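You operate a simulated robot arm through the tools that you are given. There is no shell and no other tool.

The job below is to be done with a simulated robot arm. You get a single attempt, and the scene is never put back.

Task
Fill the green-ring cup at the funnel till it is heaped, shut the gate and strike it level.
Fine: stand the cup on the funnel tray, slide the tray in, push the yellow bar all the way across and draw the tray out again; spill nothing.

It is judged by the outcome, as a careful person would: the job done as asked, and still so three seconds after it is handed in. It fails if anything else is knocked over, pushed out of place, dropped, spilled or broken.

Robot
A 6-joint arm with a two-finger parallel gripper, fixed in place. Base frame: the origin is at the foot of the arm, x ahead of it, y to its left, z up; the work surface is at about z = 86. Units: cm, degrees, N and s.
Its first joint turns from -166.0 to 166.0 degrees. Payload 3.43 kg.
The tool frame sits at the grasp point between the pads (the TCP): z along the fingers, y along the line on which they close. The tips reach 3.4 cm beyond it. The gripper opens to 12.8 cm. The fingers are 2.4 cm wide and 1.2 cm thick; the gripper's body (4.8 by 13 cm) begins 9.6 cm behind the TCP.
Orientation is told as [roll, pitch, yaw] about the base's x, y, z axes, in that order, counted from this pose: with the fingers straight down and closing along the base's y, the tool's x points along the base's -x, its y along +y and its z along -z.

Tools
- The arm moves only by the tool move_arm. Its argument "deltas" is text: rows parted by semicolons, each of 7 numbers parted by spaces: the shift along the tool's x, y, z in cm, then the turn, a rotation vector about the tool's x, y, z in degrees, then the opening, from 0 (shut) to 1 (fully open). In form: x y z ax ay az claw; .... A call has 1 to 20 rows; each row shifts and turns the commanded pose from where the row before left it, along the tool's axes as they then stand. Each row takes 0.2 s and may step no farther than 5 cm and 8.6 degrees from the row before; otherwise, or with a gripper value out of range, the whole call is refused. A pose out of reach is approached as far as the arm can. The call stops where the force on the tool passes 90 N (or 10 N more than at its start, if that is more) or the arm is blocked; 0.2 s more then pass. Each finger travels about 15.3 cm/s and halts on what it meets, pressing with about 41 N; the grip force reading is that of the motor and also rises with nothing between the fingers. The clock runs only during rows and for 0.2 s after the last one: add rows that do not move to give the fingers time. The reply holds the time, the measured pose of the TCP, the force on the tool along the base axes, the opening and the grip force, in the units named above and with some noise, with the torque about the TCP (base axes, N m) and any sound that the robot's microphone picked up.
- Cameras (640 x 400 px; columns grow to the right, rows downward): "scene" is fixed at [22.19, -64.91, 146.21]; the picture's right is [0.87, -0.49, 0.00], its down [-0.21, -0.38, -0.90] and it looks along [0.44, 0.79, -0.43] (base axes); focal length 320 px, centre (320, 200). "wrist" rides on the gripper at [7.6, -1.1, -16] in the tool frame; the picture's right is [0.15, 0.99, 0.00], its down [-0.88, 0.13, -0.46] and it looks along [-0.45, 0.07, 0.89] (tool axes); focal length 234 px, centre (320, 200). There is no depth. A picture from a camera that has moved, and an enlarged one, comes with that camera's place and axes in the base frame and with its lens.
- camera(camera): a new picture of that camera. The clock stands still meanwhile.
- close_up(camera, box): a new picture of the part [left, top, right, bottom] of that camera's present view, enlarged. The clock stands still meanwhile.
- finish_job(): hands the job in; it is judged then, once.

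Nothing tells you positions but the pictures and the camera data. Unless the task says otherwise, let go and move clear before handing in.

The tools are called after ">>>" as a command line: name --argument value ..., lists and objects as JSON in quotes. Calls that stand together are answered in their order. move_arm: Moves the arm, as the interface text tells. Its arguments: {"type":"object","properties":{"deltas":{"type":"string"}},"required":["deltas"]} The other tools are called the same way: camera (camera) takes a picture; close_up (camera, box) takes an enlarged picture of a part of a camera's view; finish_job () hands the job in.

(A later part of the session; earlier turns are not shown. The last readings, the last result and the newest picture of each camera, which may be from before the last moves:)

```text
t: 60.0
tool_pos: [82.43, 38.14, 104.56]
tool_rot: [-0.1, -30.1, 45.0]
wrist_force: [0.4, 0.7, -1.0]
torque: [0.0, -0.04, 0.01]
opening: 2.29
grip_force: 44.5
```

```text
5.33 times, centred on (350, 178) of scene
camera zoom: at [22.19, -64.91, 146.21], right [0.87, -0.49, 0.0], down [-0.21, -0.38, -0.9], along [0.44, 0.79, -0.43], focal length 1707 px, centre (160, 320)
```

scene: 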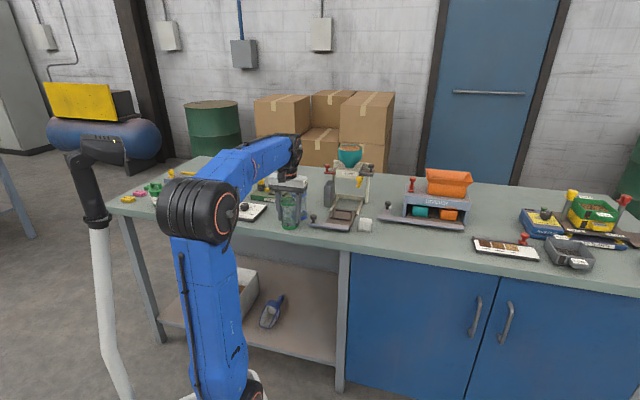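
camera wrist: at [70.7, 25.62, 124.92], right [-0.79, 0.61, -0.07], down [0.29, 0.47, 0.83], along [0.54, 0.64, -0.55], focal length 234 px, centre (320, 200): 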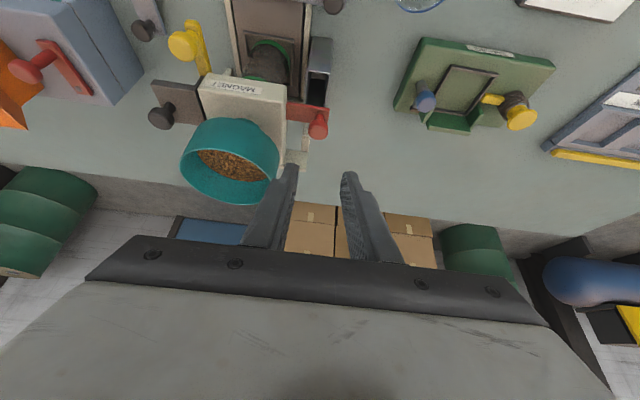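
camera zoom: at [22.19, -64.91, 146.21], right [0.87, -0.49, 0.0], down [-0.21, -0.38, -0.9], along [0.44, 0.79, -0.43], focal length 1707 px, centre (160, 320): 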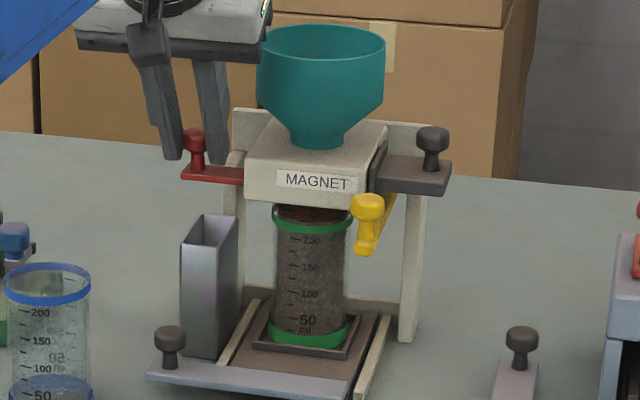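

>>> move_arm --deltas "0 0.5 0 0 0 0 0.1;0 0.5 0 0 0 0 0.1;0 0.3 0 0 0 0 0.1"

>>> close_up --camera "scene" --box '[330, 160, 370, 195]'

```text
t: 60.8
tool_pos: [81.34, 38.8, 104.53]
tool_rot: [-0.1, -30.0, 45.0]
wrist_force: [-1.5, -1.3, 5.9]
torque: [-0.1, 0.09, 0.0]
opening: 2.3
grip_force: 44.8
```

```text
11.43 times, centred on (350, 178) of scene
camera zoom: at [22.19, -64.91, 146.21], right [0.87, -0.49, 0.0], down [-0.21, -0.38, -0.9], along [0.44, 0.79, -0.43], focal length 3658 px, centre (-23, 457)
```

zoom: 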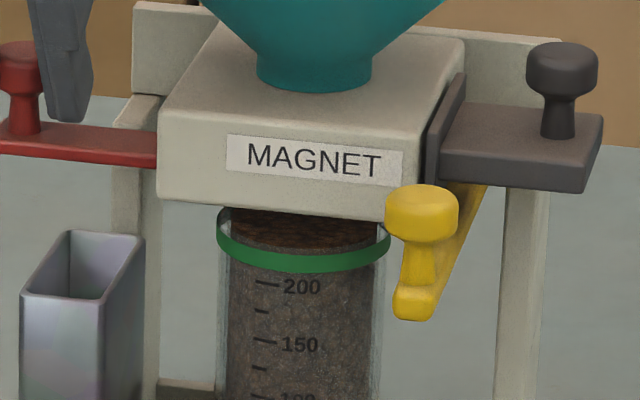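

>>> move_arm --deltas "0 0.45 0 0 0 0 0.1;0 -0.45 0 0 0 0 0.1"

>>> close_up --camera "scene" --box '[330, 160, 370, 195]'

```text
t: 61.4
tool_pos: [81.56, 38.93, 104.58]
tool_rot: [0.0, -30.1, 45.0]
wrist_force: [-5.2, -5.9, 10.6]
torque: [0.08, -0.01, -0.01]
opening: 2.29
grip_force: 44.6
```

```text
11.43 times, centred on (350, 178) of scene
camera zoom: at [22.19, -64.91, 146.21], right [0.87, -0.49, 0.0], down [-0.21, -0.38, -0.9], along [0.44, 0.79, -0.43], focal length 3658 px, centre (-23, 457)
```

zoom: 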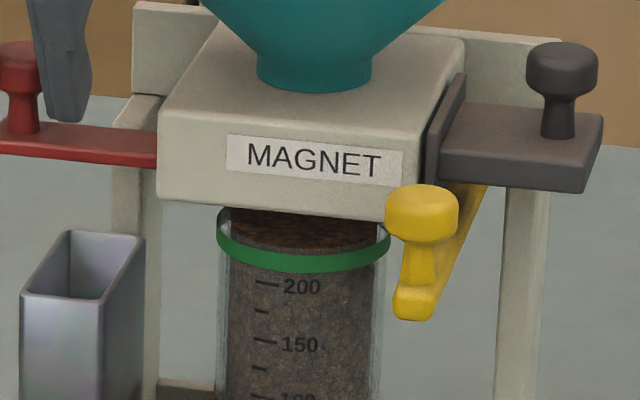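

>>> move_arm --deltas "0 0.45 0 0 0 0 0.1"

>>> close_up --camera "scene" --box '[330, 160, 370, 195]'

```text
t: 61.8
tool_pos: [81.12, 39.35, 104.56]
tool_rot: [0.0, -30.1, 45.0]
wrist_force: [-3.1, -3.2, 8.8]
torque: [0.21, -0.2, 0.01]
opening: 2.31
grip_force: 45.2
```

```text
11.43 times, centred on (350, 178) of scene
camera zoom: at [22.19, -64.91, 146.21], right [0.87, -0.49, 0.0], down [-0.21, -0.38, -0.9], along [0.44, 0.79, -0.43], focal length 3658 px, centre (-23, 457)
```

zoom: 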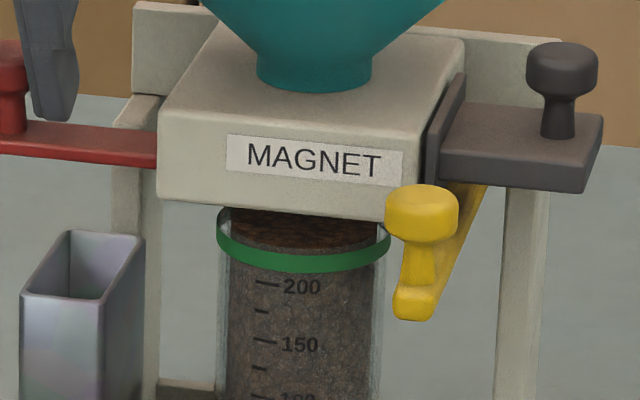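

>>> close_up --camera "scene" --box '[343, 174, 359, 184]'

>>> camera --camera "wrist"

```text
16.00 times, centred on (351, 179) of scene
camera zoom: at [22.19, -64.91, 146.21], right [0.87, -0.49, 0.0], down [-0.21, -0.38, -0.9], along [0.44, 0.79, -0.43], focal length 5121 px, centre (-176, 536)
```

zoom: 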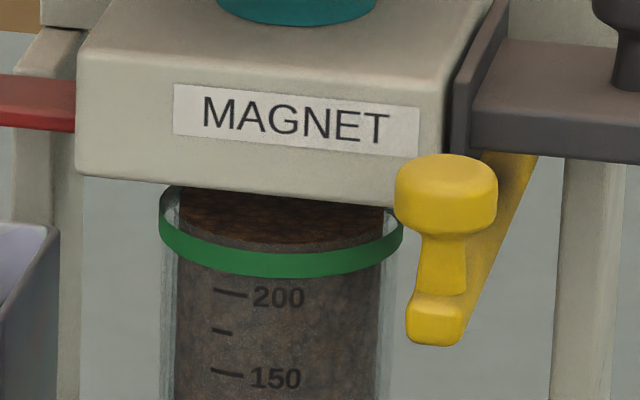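

```text
taken
camera wrist: at [71.66, 28.25, 114.58], right [-0.79, 0.61, -0.07], down [0.29, 0.47, 0.84], along [0.54, 0.64, -0.54], focal length 234 px, centre (320, 200)
```

wrist: 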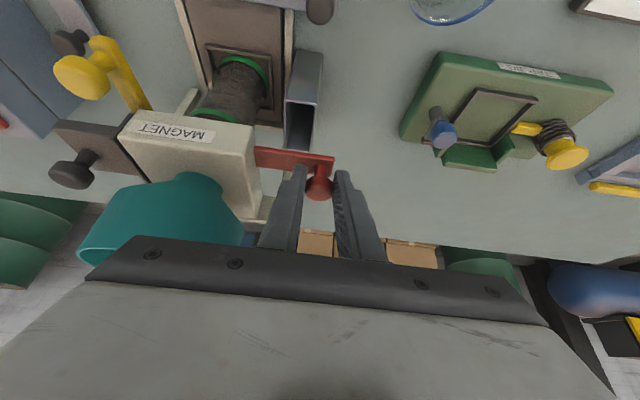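

>>> close_up --camera "scene" --box '[320, 140, 380, 215]'

>>> move_arm --deltas "0 0 0 0 0 0 0.1"

>>> close_up --camera "scene" --box '[343, 174, 359, 184]'

```text
5.33 times, centred on (350, 178) of scene
camera zoom: at [22.19, -64.91, 146.21], right [0.87, -0.49, 0.0], down [-0.21, -0.38, -0.9], along [0.44, 0.79, -0.43], focal length 1707 px, centre (160, 320)
```

zoom: 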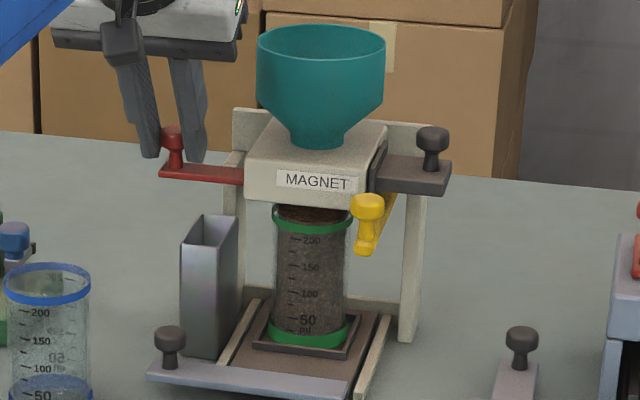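

```text
t: 62.2
tool_pos: [81.14, 39.27, 104.62]
tool_rot: [0.0, -30.1, 45.0]
wrist_force: [-2.8, -2.6, 9.3]
torque: [0.1, -0.1, 0.03]
opening: 2.29
grip_force: 45.0
```

```text
16.00 times, centred on (351, 179) of scene
camera zoom: at [22.19, -64.91, 146.21], right [0.87, -0.49, 0.0], down [-0.21, -0.38, -0.9], along [0.44, 0.79, -0.43], focal length 5121 px, centre (-176, 536)
```

zoom: 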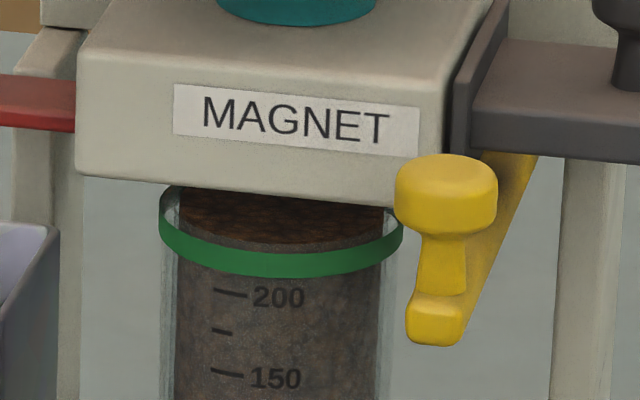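

The slide is now even farther out than when it flowed, yet nothing moves, so the flow may be choked by the cup itself. I'll shut the gate again and take a sharper, level look at the rim.

>>> move_arm --deltas "0 -0.5 0 0 0 0 0.1;0 -0.5 0 0 0 0 0.1;0 -0.5 0 0 0 0 0.1;0 -0.25 0 0 0 0 0.1;0 0 0 0 0 0 0.1"

>>> close_up --camera "scene" --box '[320, 140, 380, 215]'

```text
t: 63.4
tool_pos: [82.22, 38.04, 104.61]
tool_rot: [0.1, -30.1, 45.0]
wrist_force: [1.8, 6.7, 16.3]
torque: [0.34, -0.18, 0.03]
opening: 2.32
grip_force: 44.9
```

```text
5.33 times, centred on (350, 178) of scene
camera zoom: at [22.19, -64.91, 146.21], right [0.87, -0.49, 0.0], down [-0.21, -0.38, -0.9], along [0.44, 0.79, -0.43], focal length 1707 px, centre (160, 320)
```

zoom: 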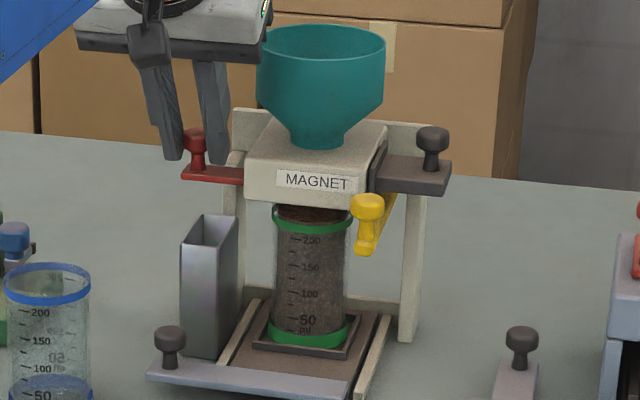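

>>> move_arm --deltas "0 0 0 0 0 0 0.2;0 0 0 0 0 0 0.29;0 0 -1 0 0 0 0.29;0 0 -3 0 0 0 0.29;0 0 -4 0 0 0 0.29;3.5 0 -1 0 0 0 0.29;3.5 0 -1 0 0 0 0.29;3.5 -2 0 0 0 0 0.6;2 -4 0 0 0 0 1;0 0 0 0 -7.5 0 1;0 0 0 0 -7.5 0 1;0 0 0 0 -7.5 0 1;0 0 0 0 -7.5 0 1;3.46 0 2 0 0 0 1;3.8 0 2.2 0 0 0 1;0 0 0 0 0 0 1"

>>> camera --camera "wrist"

```text
t: 66.8
tool_pos: [75.52, 22.81, 98.3]
tool_rot: [0.1, -60.0, 45.1]
wrist_force: [-0.3, 0.2, -0.6]
torque: [0.01, 0.04, 0.02]
opening: 12.81
grip_force: 0.1
```

```text
taken
camera wrist: at [63.86, 9.57, 99.74], right [-0.75, 0.65, -0.13], down [-0.06, 0.12, 0.99], along [0.66, 0.75, -0.05], focal length 234 px, centre (320, 200)
```

wrist: 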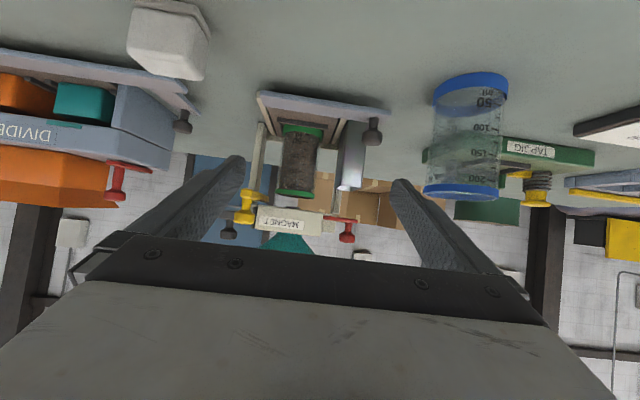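

>>> close_up --camera "wrist" --box '[272, 180, 324, 212]'

>>> close_up --camera "wrist" --box '[265, 120, 335, 190]'

```text
12.31 times, centred on (298, 196) of wrist
camera zoom: at [63.86, 9.57, 99.74], right [-0.75, 0.65, -0.13], down [-0.06, 0.12, 0.99], along [0.66, 0.75, -0.05], focal length 2882 px, centre (591, 249)
```

zoom: 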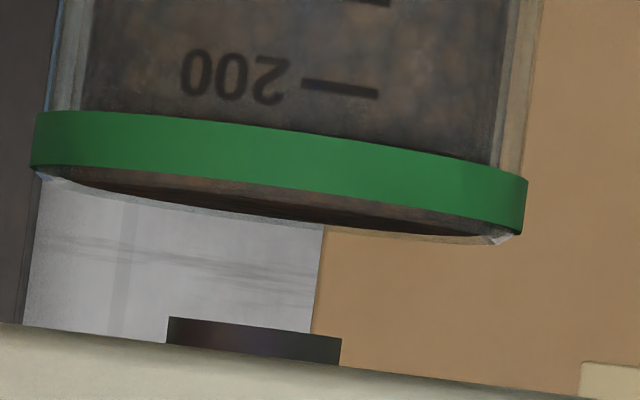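

```text
5.71 times, centred on (300, 155) of wrist
camera zoom: at [63.86, 9.57, 99.74], right [-0.75, 0.65, -0.13], down [-0.06, 0.12, 0.99], along [0.66, 0.75, -0.05], focal length 1338 px, centre (434, 457)
```

zoom: 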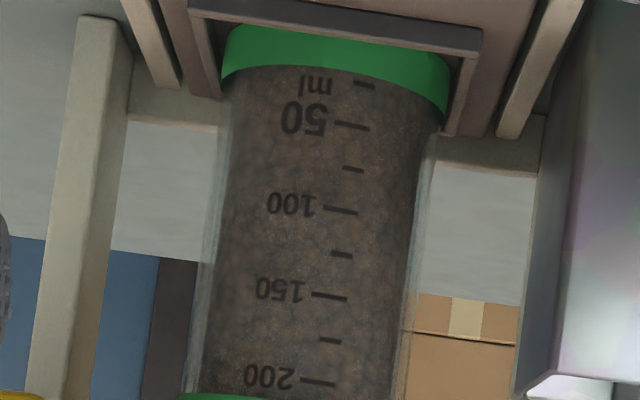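

The rim view shows a flat surface right at the brim, so it still needs a heap. I'll look into the funnel again from the same spot as before to see if its level changed during the second opening.

>>> move_arm --deltas "0 0 0 0 7.5 0 1;0 0 0 0 7.5 0 1;0 0 0 0 7.5 0 1;0 0 0 0 7.5 0 0.6;-2.05 0 -3.55 0 0 0 0.4;-2.05 0 -3.55 0 0 0 0.29;-2.05 0 -3.55 0 0 0 0.29;-2.05 0 -3.55 0 0 0 0.29;0 3.1 0 0 0 0 0.29;0 3.1 0 0 0 0 0.29;-3.67 0 2.12 0 0 0 0.29;-3.67 0 2.12 0 0 0 0.29;-3.67 0 2.12 0 0 0 0.29;0 0 0 0 0 0 0.29"

>>> close_up --camera "wrist" --box '[130, 60, 350, 230]'

```text
t: 69.8
tool_pos: [80.35, 36.21, 114.79]
tool_rot: [0.1, -30.0, 44.9]
wrist_force: [-0.2, -0.8, -0.3]
torque: [0.0, -0.01, -0.02]
opening: 3.72
grip_force: 0.0
```

```text
2.35 times, centred on (240, 145) of wrist
camera zoom: at [70.81, 25.09, 124.79], right [-0.79, 0.61, -0.07], down [0.29, 0.47, 0.83], along [0.54, 0.64, -0.55], focal length 551 px, centre (508, 329)
```

zoom: 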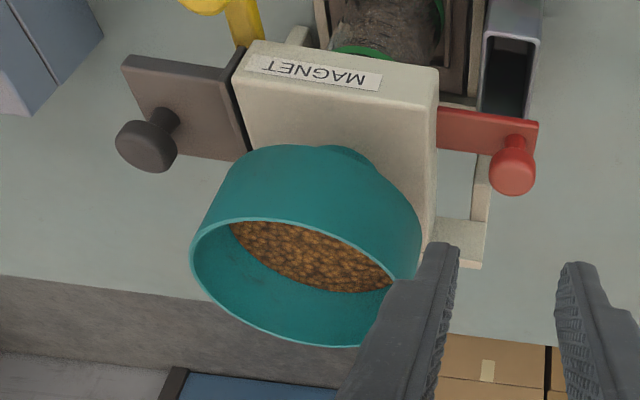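

Funnel is still about half full, so I need to watch the outlet while working the gate. I'll come at the red knob almost horizontally, so the wrist camera sits at rim height and sees the gap under the outlet.

>>> move_arm --deltas "3.66 0 1.15 0 0 0 0.29;3.66 0 1.15 0 0 0 0.29;3.66 0 1.15 0 0 0 0.29;3.66 0 1.15 0 0 0 0.29;0 0 0 0 -7.15 0 0.29;0 0 0 0 -7.15 0 0.29;0 0 0 0 -7.15 0 0.29;0 0 0 0 -7.15 0 0.29;0 0 0 0 -7.15 0 0.29;0 0 0 0 -7.15 0 0.29;0 0 0 0 -7.15 0 0.29;0 0 0 0 0 0 0.29"

>>> camera --camera "wrist"

>>> camera --camera "scene"

```text
t: 72.4
tool_pos: [72.61, 28.82, 103.52]
tool_rot: [0.6, -77.3, 45.0]
wrist_force: [0.3, -0.4, -0.5]
torque: [0.0, 0.01, -0.02]
opening: 3.72
grip_force: 0.1
out of reach, approached as far as the arm can: row 11
```

```text
taken
camera wrist: at [61.35, 15.8, 99.74], right [-0.73, 0.67, -0.14], down [-0.27, -0.09, 0.96], along [0.63, 0.74, 0.24], focal length 234 px, centre (320, 200)
```

wrist: 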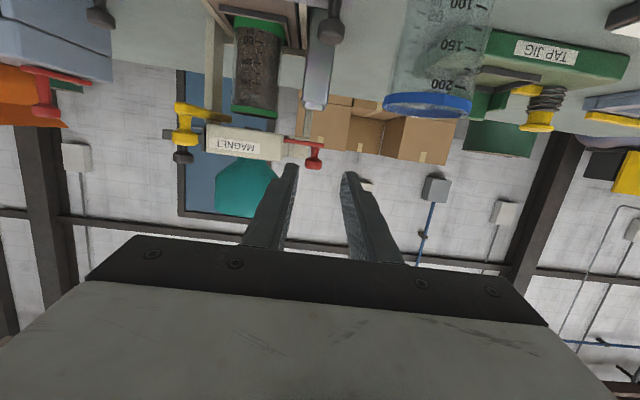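

```text
taken
```

scene: 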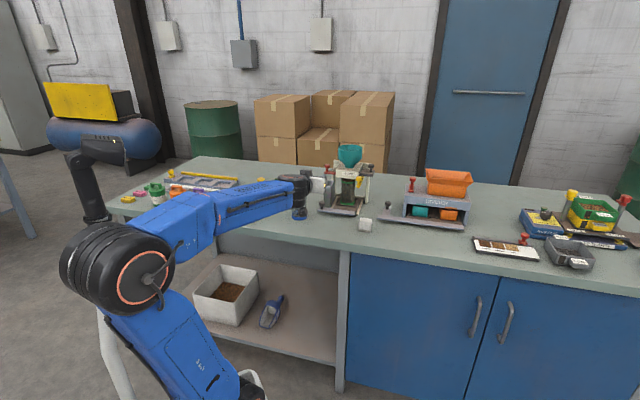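

The view works: cup rim, gap and outlet are all visible. Advancing horizontally toward the red knob.

>>> move_arm --deltas "0 0 0 0 2.7 0 0.29;-0.6 -0.11 3.2 0 0 0 0.29;-0.6 -0.11 3.2 0 0 0 0.29;-0.6 -0.12 3.2 0 0 0 0.29;0 0 0 0 0 0 0.29"

>>> camera --camera "wrist"

>>> close_up --camera "scene" --box '[270, 130, 390, 230]'

```text
t: 73.6
tool_pos: [79.72, 35.27, 102.7]
tool_rot: [0.4, -74.5, 45.1]
wrist_force: [0.3, -0.9, 0.6]
torque: [-0.01, -0.02, 0.02]
opening: 3.71
grip_force: 0.1
```

```text
taken
camera wrist: at [68.44, 22.13, 99.68], right [-0.73, 0.66, -0.14], down [-0.23, -0.06, 0.97], along [0.64, 0.75, 0.2], focal length 234 px, centre (320, 200)
```

wrist: 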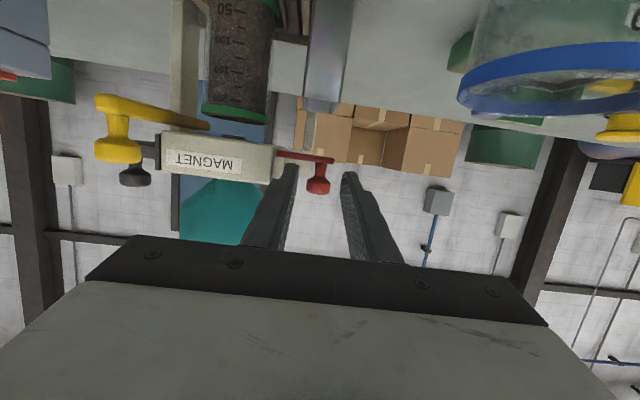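

```text
4.00 times, centred on (330, 180) of scene
camera zoom: at [22.19, -64.91, 146.21], right [0.87, -0.49, 0.0], down [-0.21, -0.38, -0.9], along [0.44, 0.79, -0.43], focal length 1280 px, centre (280, 280)
```

zoom: 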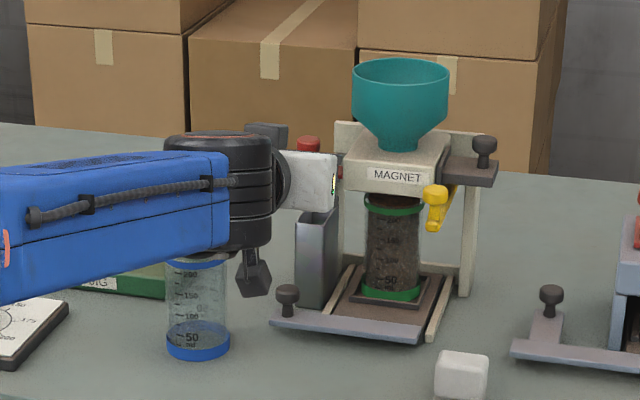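

>>> move_arm --deltas "-0.9 0.05 1.7 0 0 0 0.29;-0.7 0 1.5 0 0 0 0.29;0 0 0 0 0 0 0.29"

>>> camera --camera "wrist"

>>> close_up --camera "scene" --box '[310, 140, 390, 215]'

```text
t: 74.4
tool_pos: [82.16, 37.86, 103.36]
tool_rot: [0.5, -74.6, 45.2]
wrist_force: [0.0, -0.3, 0.6]
torque: [0.01, -0.01, -0.03]
opening: 3.72
grip_force: 0.0
```

```text
taken
camera wrist: at [70.81, 24.74, 100.33], right [-0.73, 0.66, -0.14], down [-0.23, -0.06, 0.97], along [0.64, 0.75, 0.2], focal length 234 px, centre (320, 200)
```

wrist: 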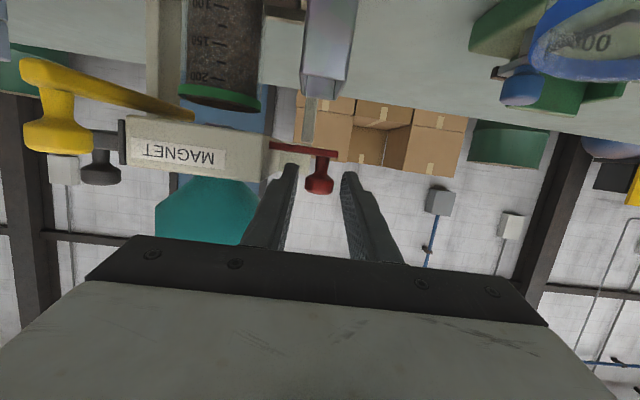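

```text
5.33 times, centred on (350, 178) of scene
camera zoom: at [22.19, -64.91, 146.21], right [0.87, -0.49, 0.0], down [-0.21, -0.38, -0.9], along [0.44, 0.79, -0.43], focal length 1707 px, centre (160, 320)
```

zoom: 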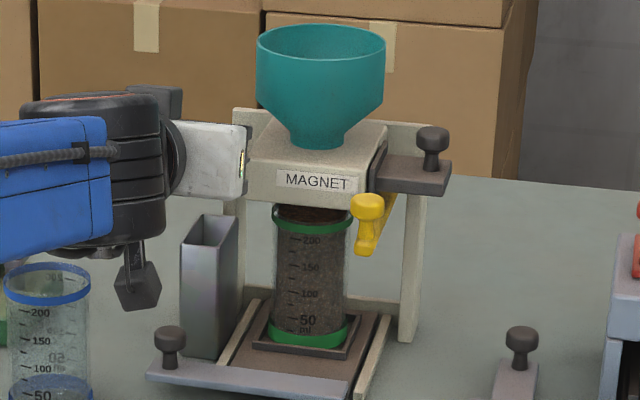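

>>> move_arm --deltas "0 0 0 0 0 0 0.2;0 0 0 0 0 0 0.1;0 0 0 0 0 0 0.1"

>>> close_up --camera "wrist" --box '[130, 60, 400, 260]'

```text
t: 75.2
tool_pos: [82.21, 37.92, 103.48]
tool_rot: [0.5, -74.5, 45.1]
wrist_force: [1.2, -0.2, -0.4]
torque: [0.01, -0.02, -0.02]
opening: 2.27
grip_force: 44.6
```

```text
2.00 times, centred on (265, 160) of wrist
camera zoom: at [70.81, 24.74, 100.33], right [-0.73, 0.66, -0.14], down [-0.23, -0.06, 0.97], along [0.64, 0.75, 0.2], focal length 468 px, centre (430, 280)
```

zoom: 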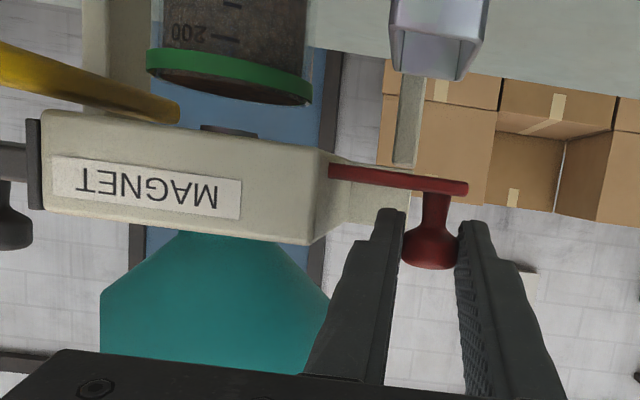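

Knob gripped, and I can see the outlet and the rim at once. Opening stepwise now.

>>> move_arm --deltas "0 0.5 0 0 0 0 0.1;0 0.5 0 0 0 0 0.1;0 0.5 0 0 0 0 0.1"

>>> close_up --camera "wrist" --box '[130, 60, 400, 260]'

```text
t: 76.0
tool_pos: [81.02, 38.98, 103.23]
tool_rot: [0.8, -74.4, 45.0]
wrist_force: [-1.3, -2.0, -8.3]
torque: [-0.18, 0.11, 0.02]
opening: 2.29
grip_force: 45.1
```

```text
2.00 times, centred on (265, 160) of wrist
camera zoom: at [69.74, 25.8, 100.35], right [-0.74, 0.66, -0.14], down [-0.23, -0.06, 0.97], along [0.64, 0.75, 0.2], focal length 468 px, centre (430, 280)
```

zoom: 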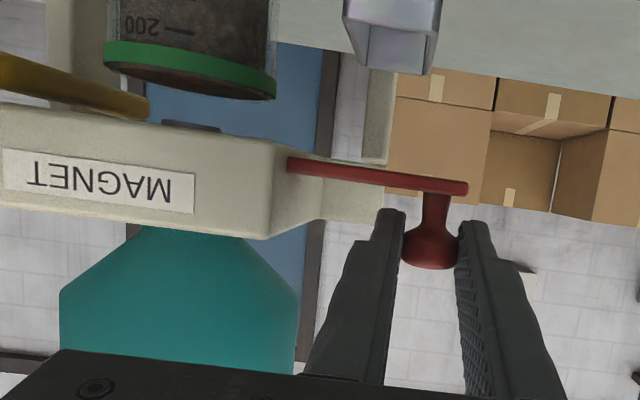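

>>> move_arm --deltas "0 0.25 0 0 0 0 0.1"

>>> close_up --camera "wrist" --box '[130, 60, 400, 260]'

```text
t: 76.4
tool_pos: [80.94, 39.01, 103.34]
tool_rot: [0.7, -74.5, 45.1]
wrist_force: [-4.5, -3.7, -11.1]
torque: [-0.22, 0.12, 0.0]
opening: 2.31
grip_force: 45.4
```

```text
2.00 times, centred on (265, 160) of wrist
camera zoom: at [69.59, 25.95, 100.35], right [-0.74, 0.66, -0.14], down [-0.23, -0.06, 0.97], along [0.64, 0.75, 0.2], focal length 468 px, centre (430, 280)
```

zoom: 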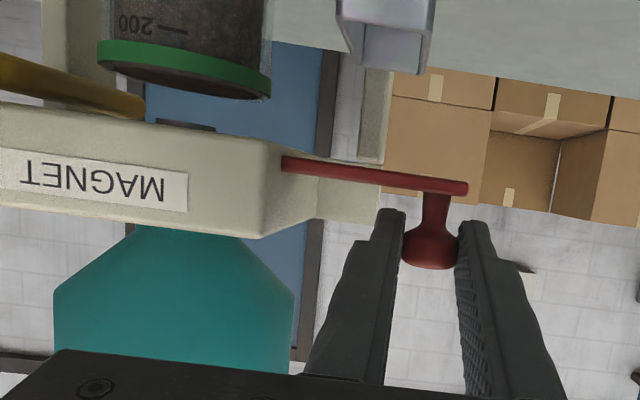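

>>> move_arm --deltas "0 0.25 0 0 0 0 0.1"

>>> close_up --camera "wrist" --box '[130, 60, 400, 260]'

```text
t: 76.8
tool_pos: [80.85, 39.37, 103.38]
tool_rot: [0.5, -74.5, 45.2]
wrist_force: [-6.0, -6.3, -12.1]
torque: [-0.28, 0.14, -0.05]
opening: 2.28
grip_force: 45.0
```

```text
2.00 times, centred on (265, 160) of wrist
camera zoom: at [69.4, 26.15, 100.34], right [-0.74, 0.66, -0.14], down [-0.23, -0.06, 0.97], along [0.64, 0.75, 0.2], focal length 468 px, centre (430, 280)
```

zoom: 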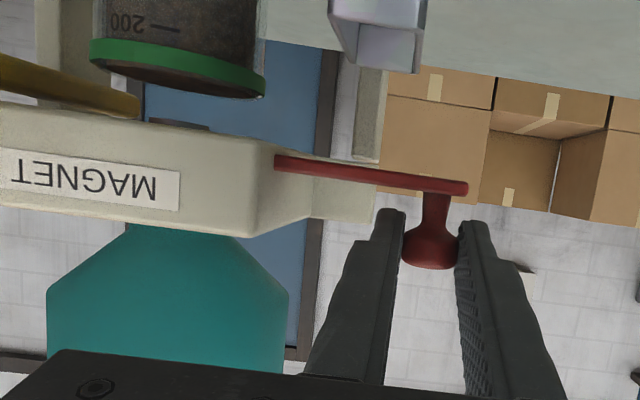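

>>> move_arm --deltas "0 0.35 0 0 0 0 0.1;0 -0.5 0 0 0 0 0.1"

>>> close_up --camera "wrist" --box '[130, 60, 400, 260]'

```text
t: 77.4
tool_pos: [80.87, 39.17, 103.42]
tool_rot: [0.6, -74.6, 45.0]
wrist_force: [-16.0, -15.3, -16.2]
torque: [-0.4, 0.31, 0.04]
opening: 2.27
grip_force: 44.9
```

```text
2.00 times, centred on (265, 160) of wrist
camera zoom: at [69.54, 26.01, 100.36], right [-0.74, 0.66, -0.14], down [-0.23, -0.06, 0.97], along [0.64, 0.75, 0.2], focal length 468 px, centre (430, 280)
```

zoom: 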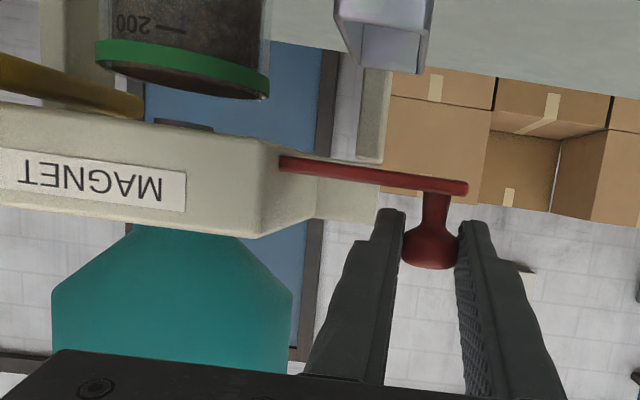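

>>> move_arm --deltas "0 0.4 -0.1 0 0 0 0.1;0 0.2 0 0 0 0 0.1;0 -0.6 0 0 0 0 0.1"

>>> close_up --camera "wrist" --box '[130, 60, 400, 260]'

```text
t: 78.2
tool_pos: [80.86, 39.22, 103.44]
tool_rot: [0.6, -74.5, 45.2]
wrist_force: [1.5, 2.6, -17.2]
torque: [-0.35, 0.23, -0.02]
opening: 2.27
grip_force: 44.9
```

```text
2.00 times, centred on (265, 160) of wrist
camera zoom: at [69.58, 25.97, 100.37], right [-0.74, 0.66, -0.14], down [-0.23, -0.06, 0.97], along [0.64, 0.75, 0.2], focal length 468 px, centre (430, 280)
```

zoom: 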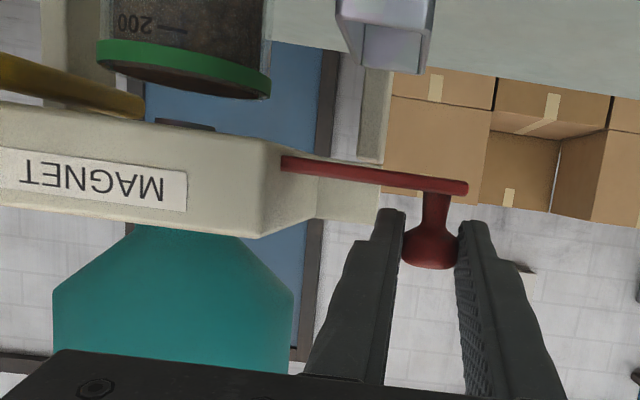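

>>> close_up --camera "wrist" --box '[175, 70, 270, 130]'

>>> close_up --camera "scene" --box '[343, 174, 359, 184]'

```text
6.67 times, centred on (222, 100) of wrist
camera zoom: at [69.58, 25.97, 100.37], right [-0.74, 0.66, -0.14], down [-0.23, -0.06, 0.97], along [0.64, 0.75, 0.2], focal length 1561 px, centre (970, 867)
```

zoom: 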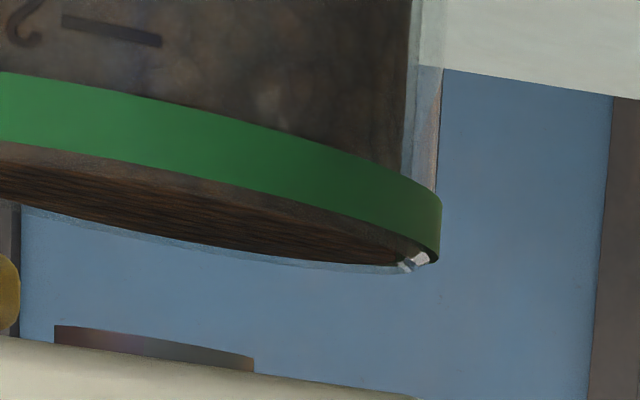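

```text
16.00 times, centred on (351, 179) of scene
camera zoom: at [22.19, -64.91, 146.21], right [0.87, -0.49, 0.0], down [-0.21, -0.38, -0.9], along [0.44, 0.79, -0.43], focal length 5121 px, centre (-176, 536)
```

zoom: 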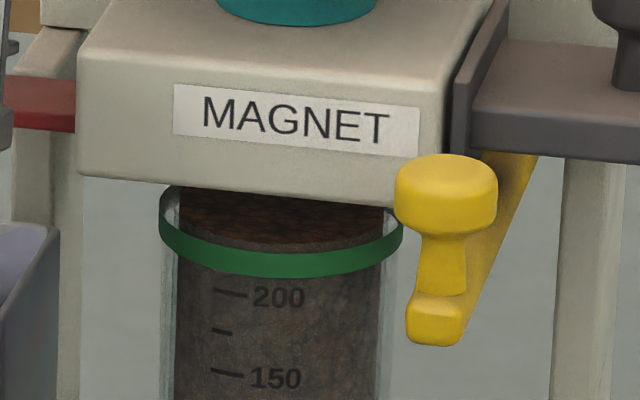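

>>> move_arm --deltas "0 0.95 0 0 0 0 0.1;0 -0.95 0 0 0 0 0.1"

>>> close_up --camera "wrist" --box '[130, 60, 400, 260]'

```text
t: 78.8
tool_pos: [80.94, 39.24, 103.46]
tool_rot: [0.6, -74.5, 45.2]
wrist_force: [6.0, 5.7, -12.2]
torque: [-0.29, 0.17, 0.02]
opening: 2.3
grip_force: 45.0
```

```text
2.00 times, centred on (265, 160) of wrist
camera zoom: at [69.51, 26.04, 100.36], right [-0.74, 0.66, -0.14], down [-0.23, -0.06, 0.97], along [0.64, 0.75, 0.2], focal length 468 px, centre (430, 280)
```

zoom: 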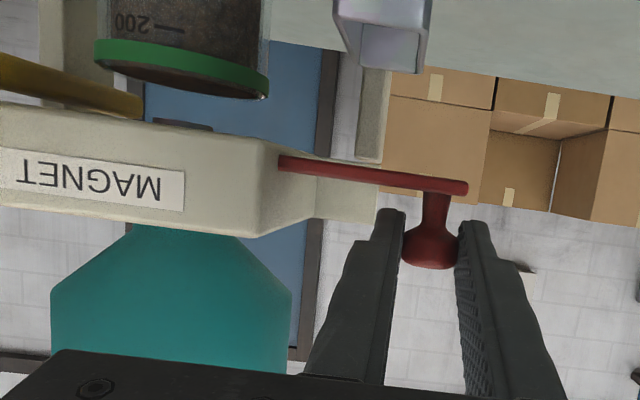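

>>> move_arm --deltas "0 0.5 0 0 0 0 0.1"

>>> close_up --camera "wrist" --box '[130, 60, 400, 260]'

>>> close_up --camera "scene" --box '[310, 140, 390, 215]'

```text
t: 79.2
tool_pos: [80.52, 39.51, 103.34]
tool_rot: [0.6, -74.5, 45.1]
wrist_force: [9.0, 8.9, -11.0]
torque: [-0.14, 0.09, 0.01]
opening: 2.29
grip_force: 44.6
```

```text
2.00 times, centred on (265, 160) of wrist
camera zoom: at [69.18, 26.37, 100.36], right [-0.73, 0.66, -0.14], down [-0.23, -0.06, 0.97], along [0.64, 0.75, 0.2], focal length 468 px, centre (430, 280)
```

zoom: 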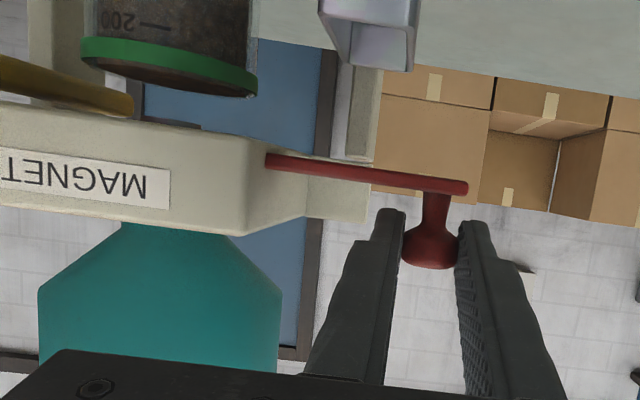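

```text
5.33 times, centred on (350, 178) of scene
camera zoom: at [22.19, -64.91, 146.21], right [0.87, -0.49, 0.0], down [-0.21, -0.38, -0.9], along [0.44, 0.79, -0.43], focal length 1707 px, centre (160, 320)
```

zoom: 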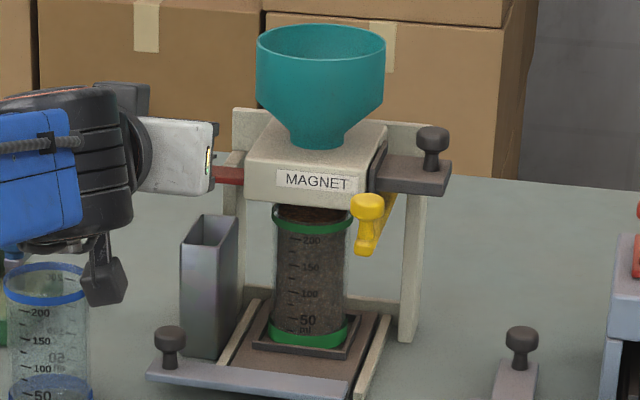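

>>> move_arm --deltas "0 0.5 -0.05 0 0 0 0.1;0 0 0 0 0 0 0.1;0 -1 0 0 0 0 0.1"

>>> close_up --camera "wrist" --box '[130, 60, 400, 260]'

```text
t: 80.0
tool_pos: [80.86, 39.28, 103.36]
tool_rot: [0.5, -74.5, 45.2]
wrist_force: [20.5, 21.3, -1.8]
torque: [-0.03, -0.02, 0.12]
opening: 2.26
grip_force: 44.6
```

```text
2.00 times, centred on (265, 160) of wrist
camera zoom: at [69.47, 26.05, 100.37], right [-0.74, 0.66, -0.14], down [-0.23, -0.06, 0.97], along [0.64, 0.75, 0.2], focal length 468 px, centre (430, 280)
```

zoom: 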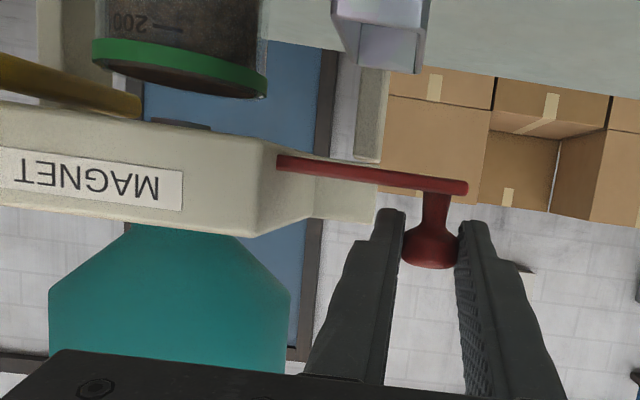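

>>> move_arm --deltas "0 0.7 0.12 0 0 0 0.1;0 0.7 0 0 0 0 0.1;0 -1.4 0 0 0 0 0.1"

>>> close_up --camera "wrist" --box '[130, 60, 400, 260]'

```text
t: 80.8
tool_pos: [80.85, 39.17, 103.43]
tool_rot: [0.7, -74.5, 45.0]
wrist_force: [6.7, 7.7, 0.2]
torque: [-0.08, 0.04, 0.06]
opening: 2.27
grip_force: 45.1
```

```text
2.00 times, centred on (265, 160) of wrist
camera zoom: at [69.49, 26.0, 100.36], right [-0.74, 0.66, -0.14], down [-0.23, -0.06, 0.97], along [0.64, 0.75, 0.2], focal length 468 px, centre (430, 280)
```

zoom: 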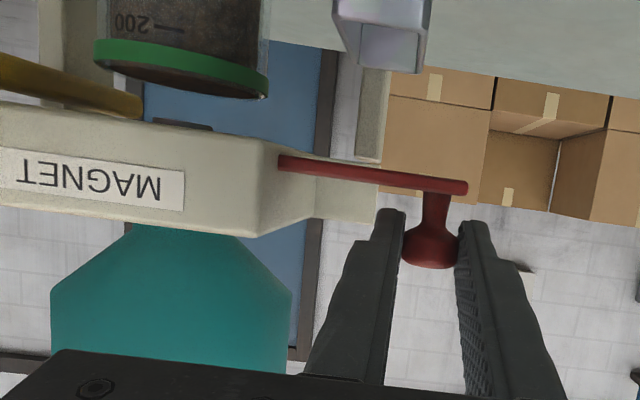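

>>> close_up --camera "wrist" --box '[165, 65, 265, 130]'

>>> close_up --camera "scene" --box '[335, 135, 385, 180]'

```text
6.15 times, centred on (215, 98) of wrist
camera zoom: at [69.49, 26.0, 100.36], right [-0.74, 0.66, -0.14], down [-0.23, -0.06, 0.97], along [0.64, 0.75, 0.2], focal length 1441 px, centre (966, 831)
```

zoom: 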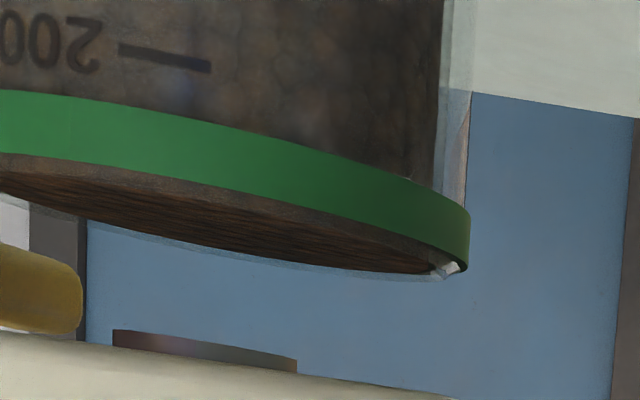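

```text
8.89 times, centred on (360, 158) of scene
camera zoom: at [22.19, -64.91, 146.21], right [0.87, -0.49, 0.0], down [-0.21, -0.38, -0.9], along [0.44, 0.79, -0.43], focal length 2845 px, centre (-36, 578)
```

zoom: 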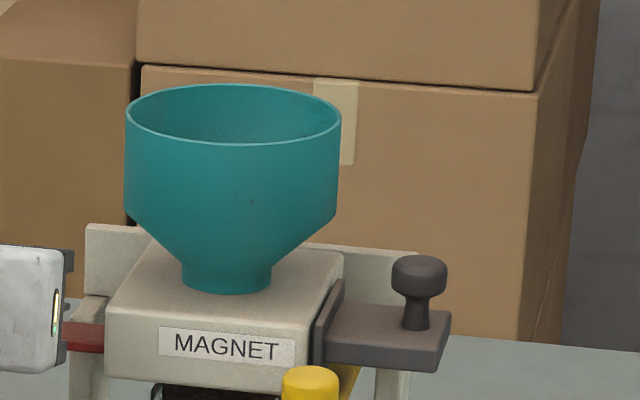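

The level hasn't changed and the slide isn't the limit. There's also a "VOLUME ml" dial on the bench that might limit dosing. I'll shut the gate now and look at that dial.

>>> move_arm --deltas "0 -0.6 0 0 0 0 0.1;0 -0.6 0 0 0 0 0.1;0 -0.5 0 0 0 0 0.1;0 -0.15 0 0 0 0 0.1;0 0 0 0 0 0 0.1"

>>> close_up --camera "wrist" --box '[130, 60, 400, 260]'

>>> close_up --camera "scene" --box '[190, 170, 320, 240]'

```text
t: 82.0
tool_pos: [82.29, 37.93, 103.29]
tool_rot: [0.6, -74.6, 45.1]
wrist_force: [-14.0, -10.6, -3.3]
torque: [-0.14, 0.11, 0.04]
opening: 2.29
grip_force: 45.5
```

```text
2.00 times, centred on (265, 160) of wrist
camera zoom: at [70.83, 24.66, 100.36], right [-0.74, 0.66, -0.14], down [-0.23, -0.06, 0.97], along [0.64, 0.75, 0.2], focal length 468 px, centre (430, 280)
```

zoom: 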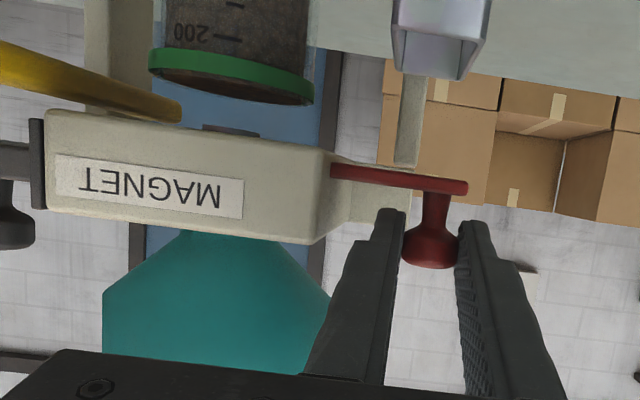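

```text
4.92 times, centred on (255, 205) of scene
camera zoom: at [22.19, -64.91, 146.21], right [0.87, -0.49, 0.0], down [-0.21, -0.38, -0.9], along [0.44, 0.79, -0.43], focal length 1576 px, centre (640, 175)
```

zoom: 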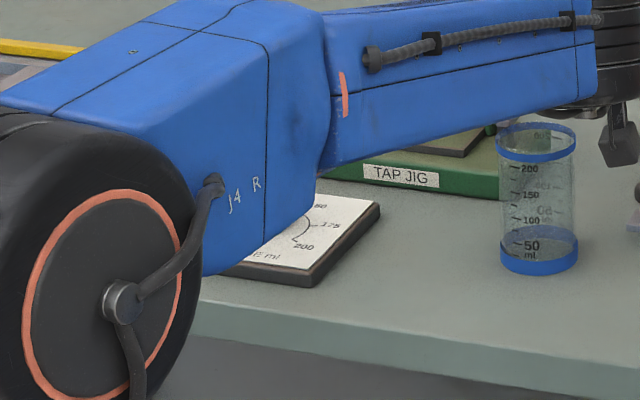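

Gate is shut again. I'll now let go, withdraw, and go to the yellow strike bar knob; I'll look at the knob before touching it.

>>> move_arm --deltas "0 0 0 0 0 0 0.2;0 0 0 0 0 0 0.29;0 0 -1.5 0 0 0 0.29;0 0 -4 0 0 0 0.29;0 0 -4.3 0 0 0 0.29;0 0 0 0 7.42 0 0.29;0 0 0 0 7.42 0 0.29;0 0 0 0 7.42 0 0.29;0 0 0 0 7.42 0 0.29;0 0 0 0 7.42 0 0.29;0 0 0 0 7.42 0 0.29;-0.62 -4.53 -1.07 0 0 0 0.29;-0.62 -4.53 -1.07 0 0 0 0.29;-0.62 -4.53 -1.07 0 0 0 0.35;0 0 0 0 0 0 0.35"

>>> camera --camera "wrist"

>>> close_up --camera "scene" --box '[310, 130, 410, 220]'

```text
t: 85.2
tool_pos: [85.29, 21.29, 109.54]
tool_rot: [0.2, -30.1, 45.6]
wrist_force: [-0.1, -0.1, 0.5]
torque: [0.05, -0.01, 0.01]
opening: 4.48
grip_force: 0.1
```

```text
taken
camera wrist: at [75.96, 10.18, 119.66], right [-0.8, 0.6, -0.07], down [0.28, 0.47, 0.84], along [0.54, 0.65, -0.55], focal length 234 px, centre (320, 200)
```

wrist: 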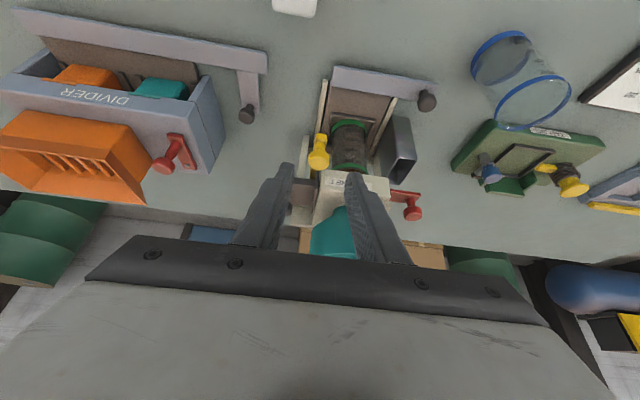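

```text
4.44 times, centred on (360, 175) of scene
camera zoom: at [22.19, -64.91, 146.21], right [0.87, -0.49, 0.0], down [-0.21, -0.38, -0.9], along [0.44, 0.79, -0.43], focal length 1423 px, centre (142, 311)
```

zoom: 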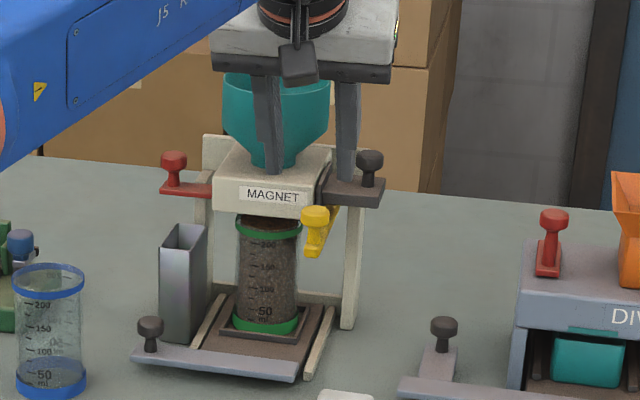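

>>> move_arm --deltas "0 0 2.5 0 0 0 0.35;0 0 2.5 0 0 0 0.35;0 0 0 0 0 0 0.35"

>>> close_up --camera "wrist" --box '[230, 90, 410, 250]'

```text
t: 86.0
tool_pos: [87.24, 23.36, 105.19]
tool_rot: [0.1, -30.0, 45.6]
wrist_force: [-0.6, 0.1, 0.7]
torque: [0.01, 0.01, -0.02]
opening: 4.5
grip_force: 0.0
```

```text
2.50 times, centred on (320, 170) of wrist
camera zoom: at [77.87, 12.16, 115.27], right [-0.8, 0.6, -0.07], down [0.28, 0.47, 0.84], along [0.54, 0.65, -0.55], focal length 585 px, centre (320, 275)
```

zoom: 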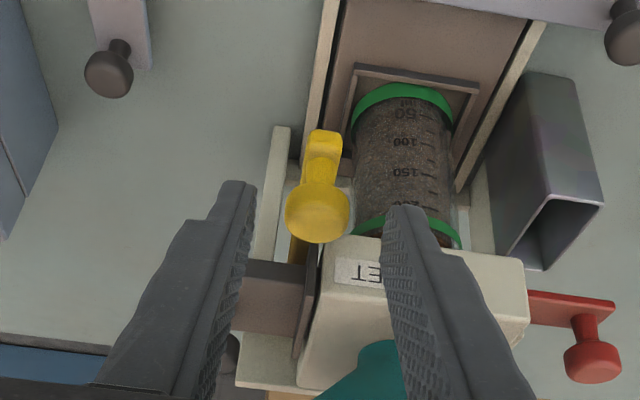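

>>> move_arm --deltas "0 0 1.5 0 0 0 0.35;0 0 1.3 0 0 0 0.35;0 0 0 0 0 0 0.25;0 0 0 0 0 0 0.12;0 0 0 0 0 0 0.12"

>>> close_up --camera "wrist" --box '[230, 90, 410, 250]'

>>> close_up --camera "scene" --box '[320, 150, 390, 210]'

```text
t: 87.2
tool_pos: [87.92, 24.4, 102.82]
tool_rot: [0.2, -30.0, 45.5]
wrist_force: [0.0, -0.6, -0.3]
torque: [0.08, -0.17, -0.03]
opening: 2.31
grip_force: 44.7
```

```text
2.50 times, centred on (320, 170) of wrist
camera zoom: at [78.76, 13.22, 112.86], right [-0.8, 0.6, -0.07], down [0.28, 0.47, 0.84], along [0.54, 0.65, -0.54], focal length 585 px, centre (320, 275)
```

zoom: 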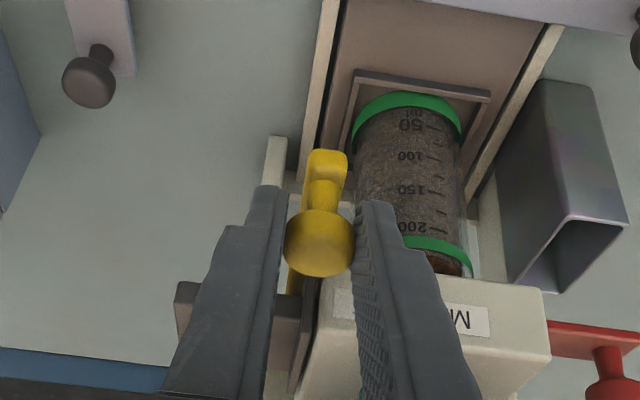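

```text
6.67 times, centred on (355, 180) of scene
camera zoom: at [22.19, -64.91, 146.21], right [0.87, -0.49, 0.0], down [-0.21, -0.38, -0.9], along [0.44, 0.79, -0.43], focal length 2134 px, centre (87, 333)
```

zoom: 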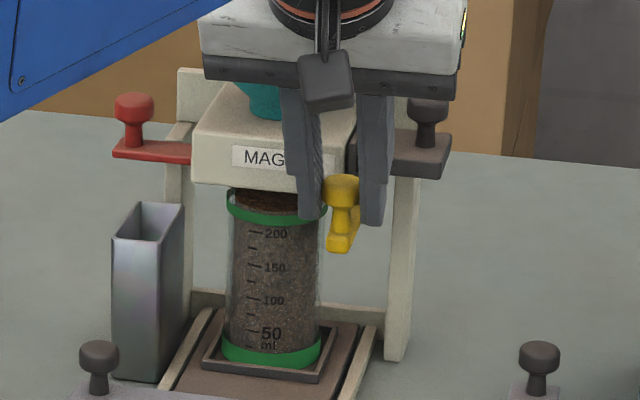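

Yellow knob gripped. Moving it slowly across to the left, watching as it goes.

>>> move_arm --deltas "0 0.3 0 0 0 0 0.12;0 0.4 0 0 0 0 0.12;0 0.4 0 0 0 0 0.12;0 0.4 0 0 0 0 0.12;0 0.4 0 0 0 0 0.12"

>>> close_up --camera "wrist" --box '[230, 90, 410, 250]'

>>> close_up --camera "scene" --box '[320, 150, 390, 210]'

```text
t: 88.4
tool_pos: [86.95, 25.78, 102.88]
tool_rot: [0.2, -29.9, 45.4]
wrist_force: [-4.9, -5.9, -22.0]
torque: [-0.36, 0.29, 0.01]
opening: 2.32
grip_force: 44.7
```

```text
2.50 times, centred on (320, 170) of wrist
camera zoom: at [77.5, 14.52, 112.91], right [-0.8, 0.6, -0.07], down [0.28, 0.47, 0.83], along [0.53, 0.64, -0.55], focal length 585 px, centre (320, 275)
```

zoom: 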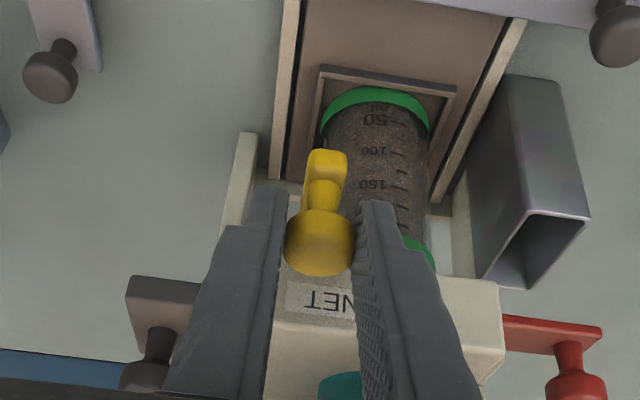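

```text
6.67 times, centred on (355, 180) of scene
camera zoom: at [22.19, -64.91, 146.21], right [0.87, -0.49, 0.0], down [-0.21, -0.38, -0.9], along [0.44, 0.79, -0.43], focal length 2134 px, centre (87, 333)
```

zoom: 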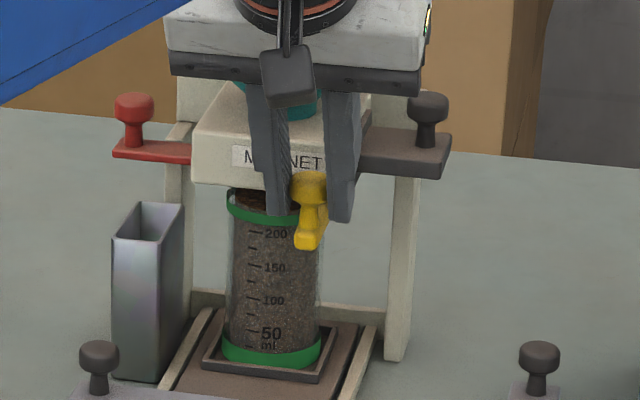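

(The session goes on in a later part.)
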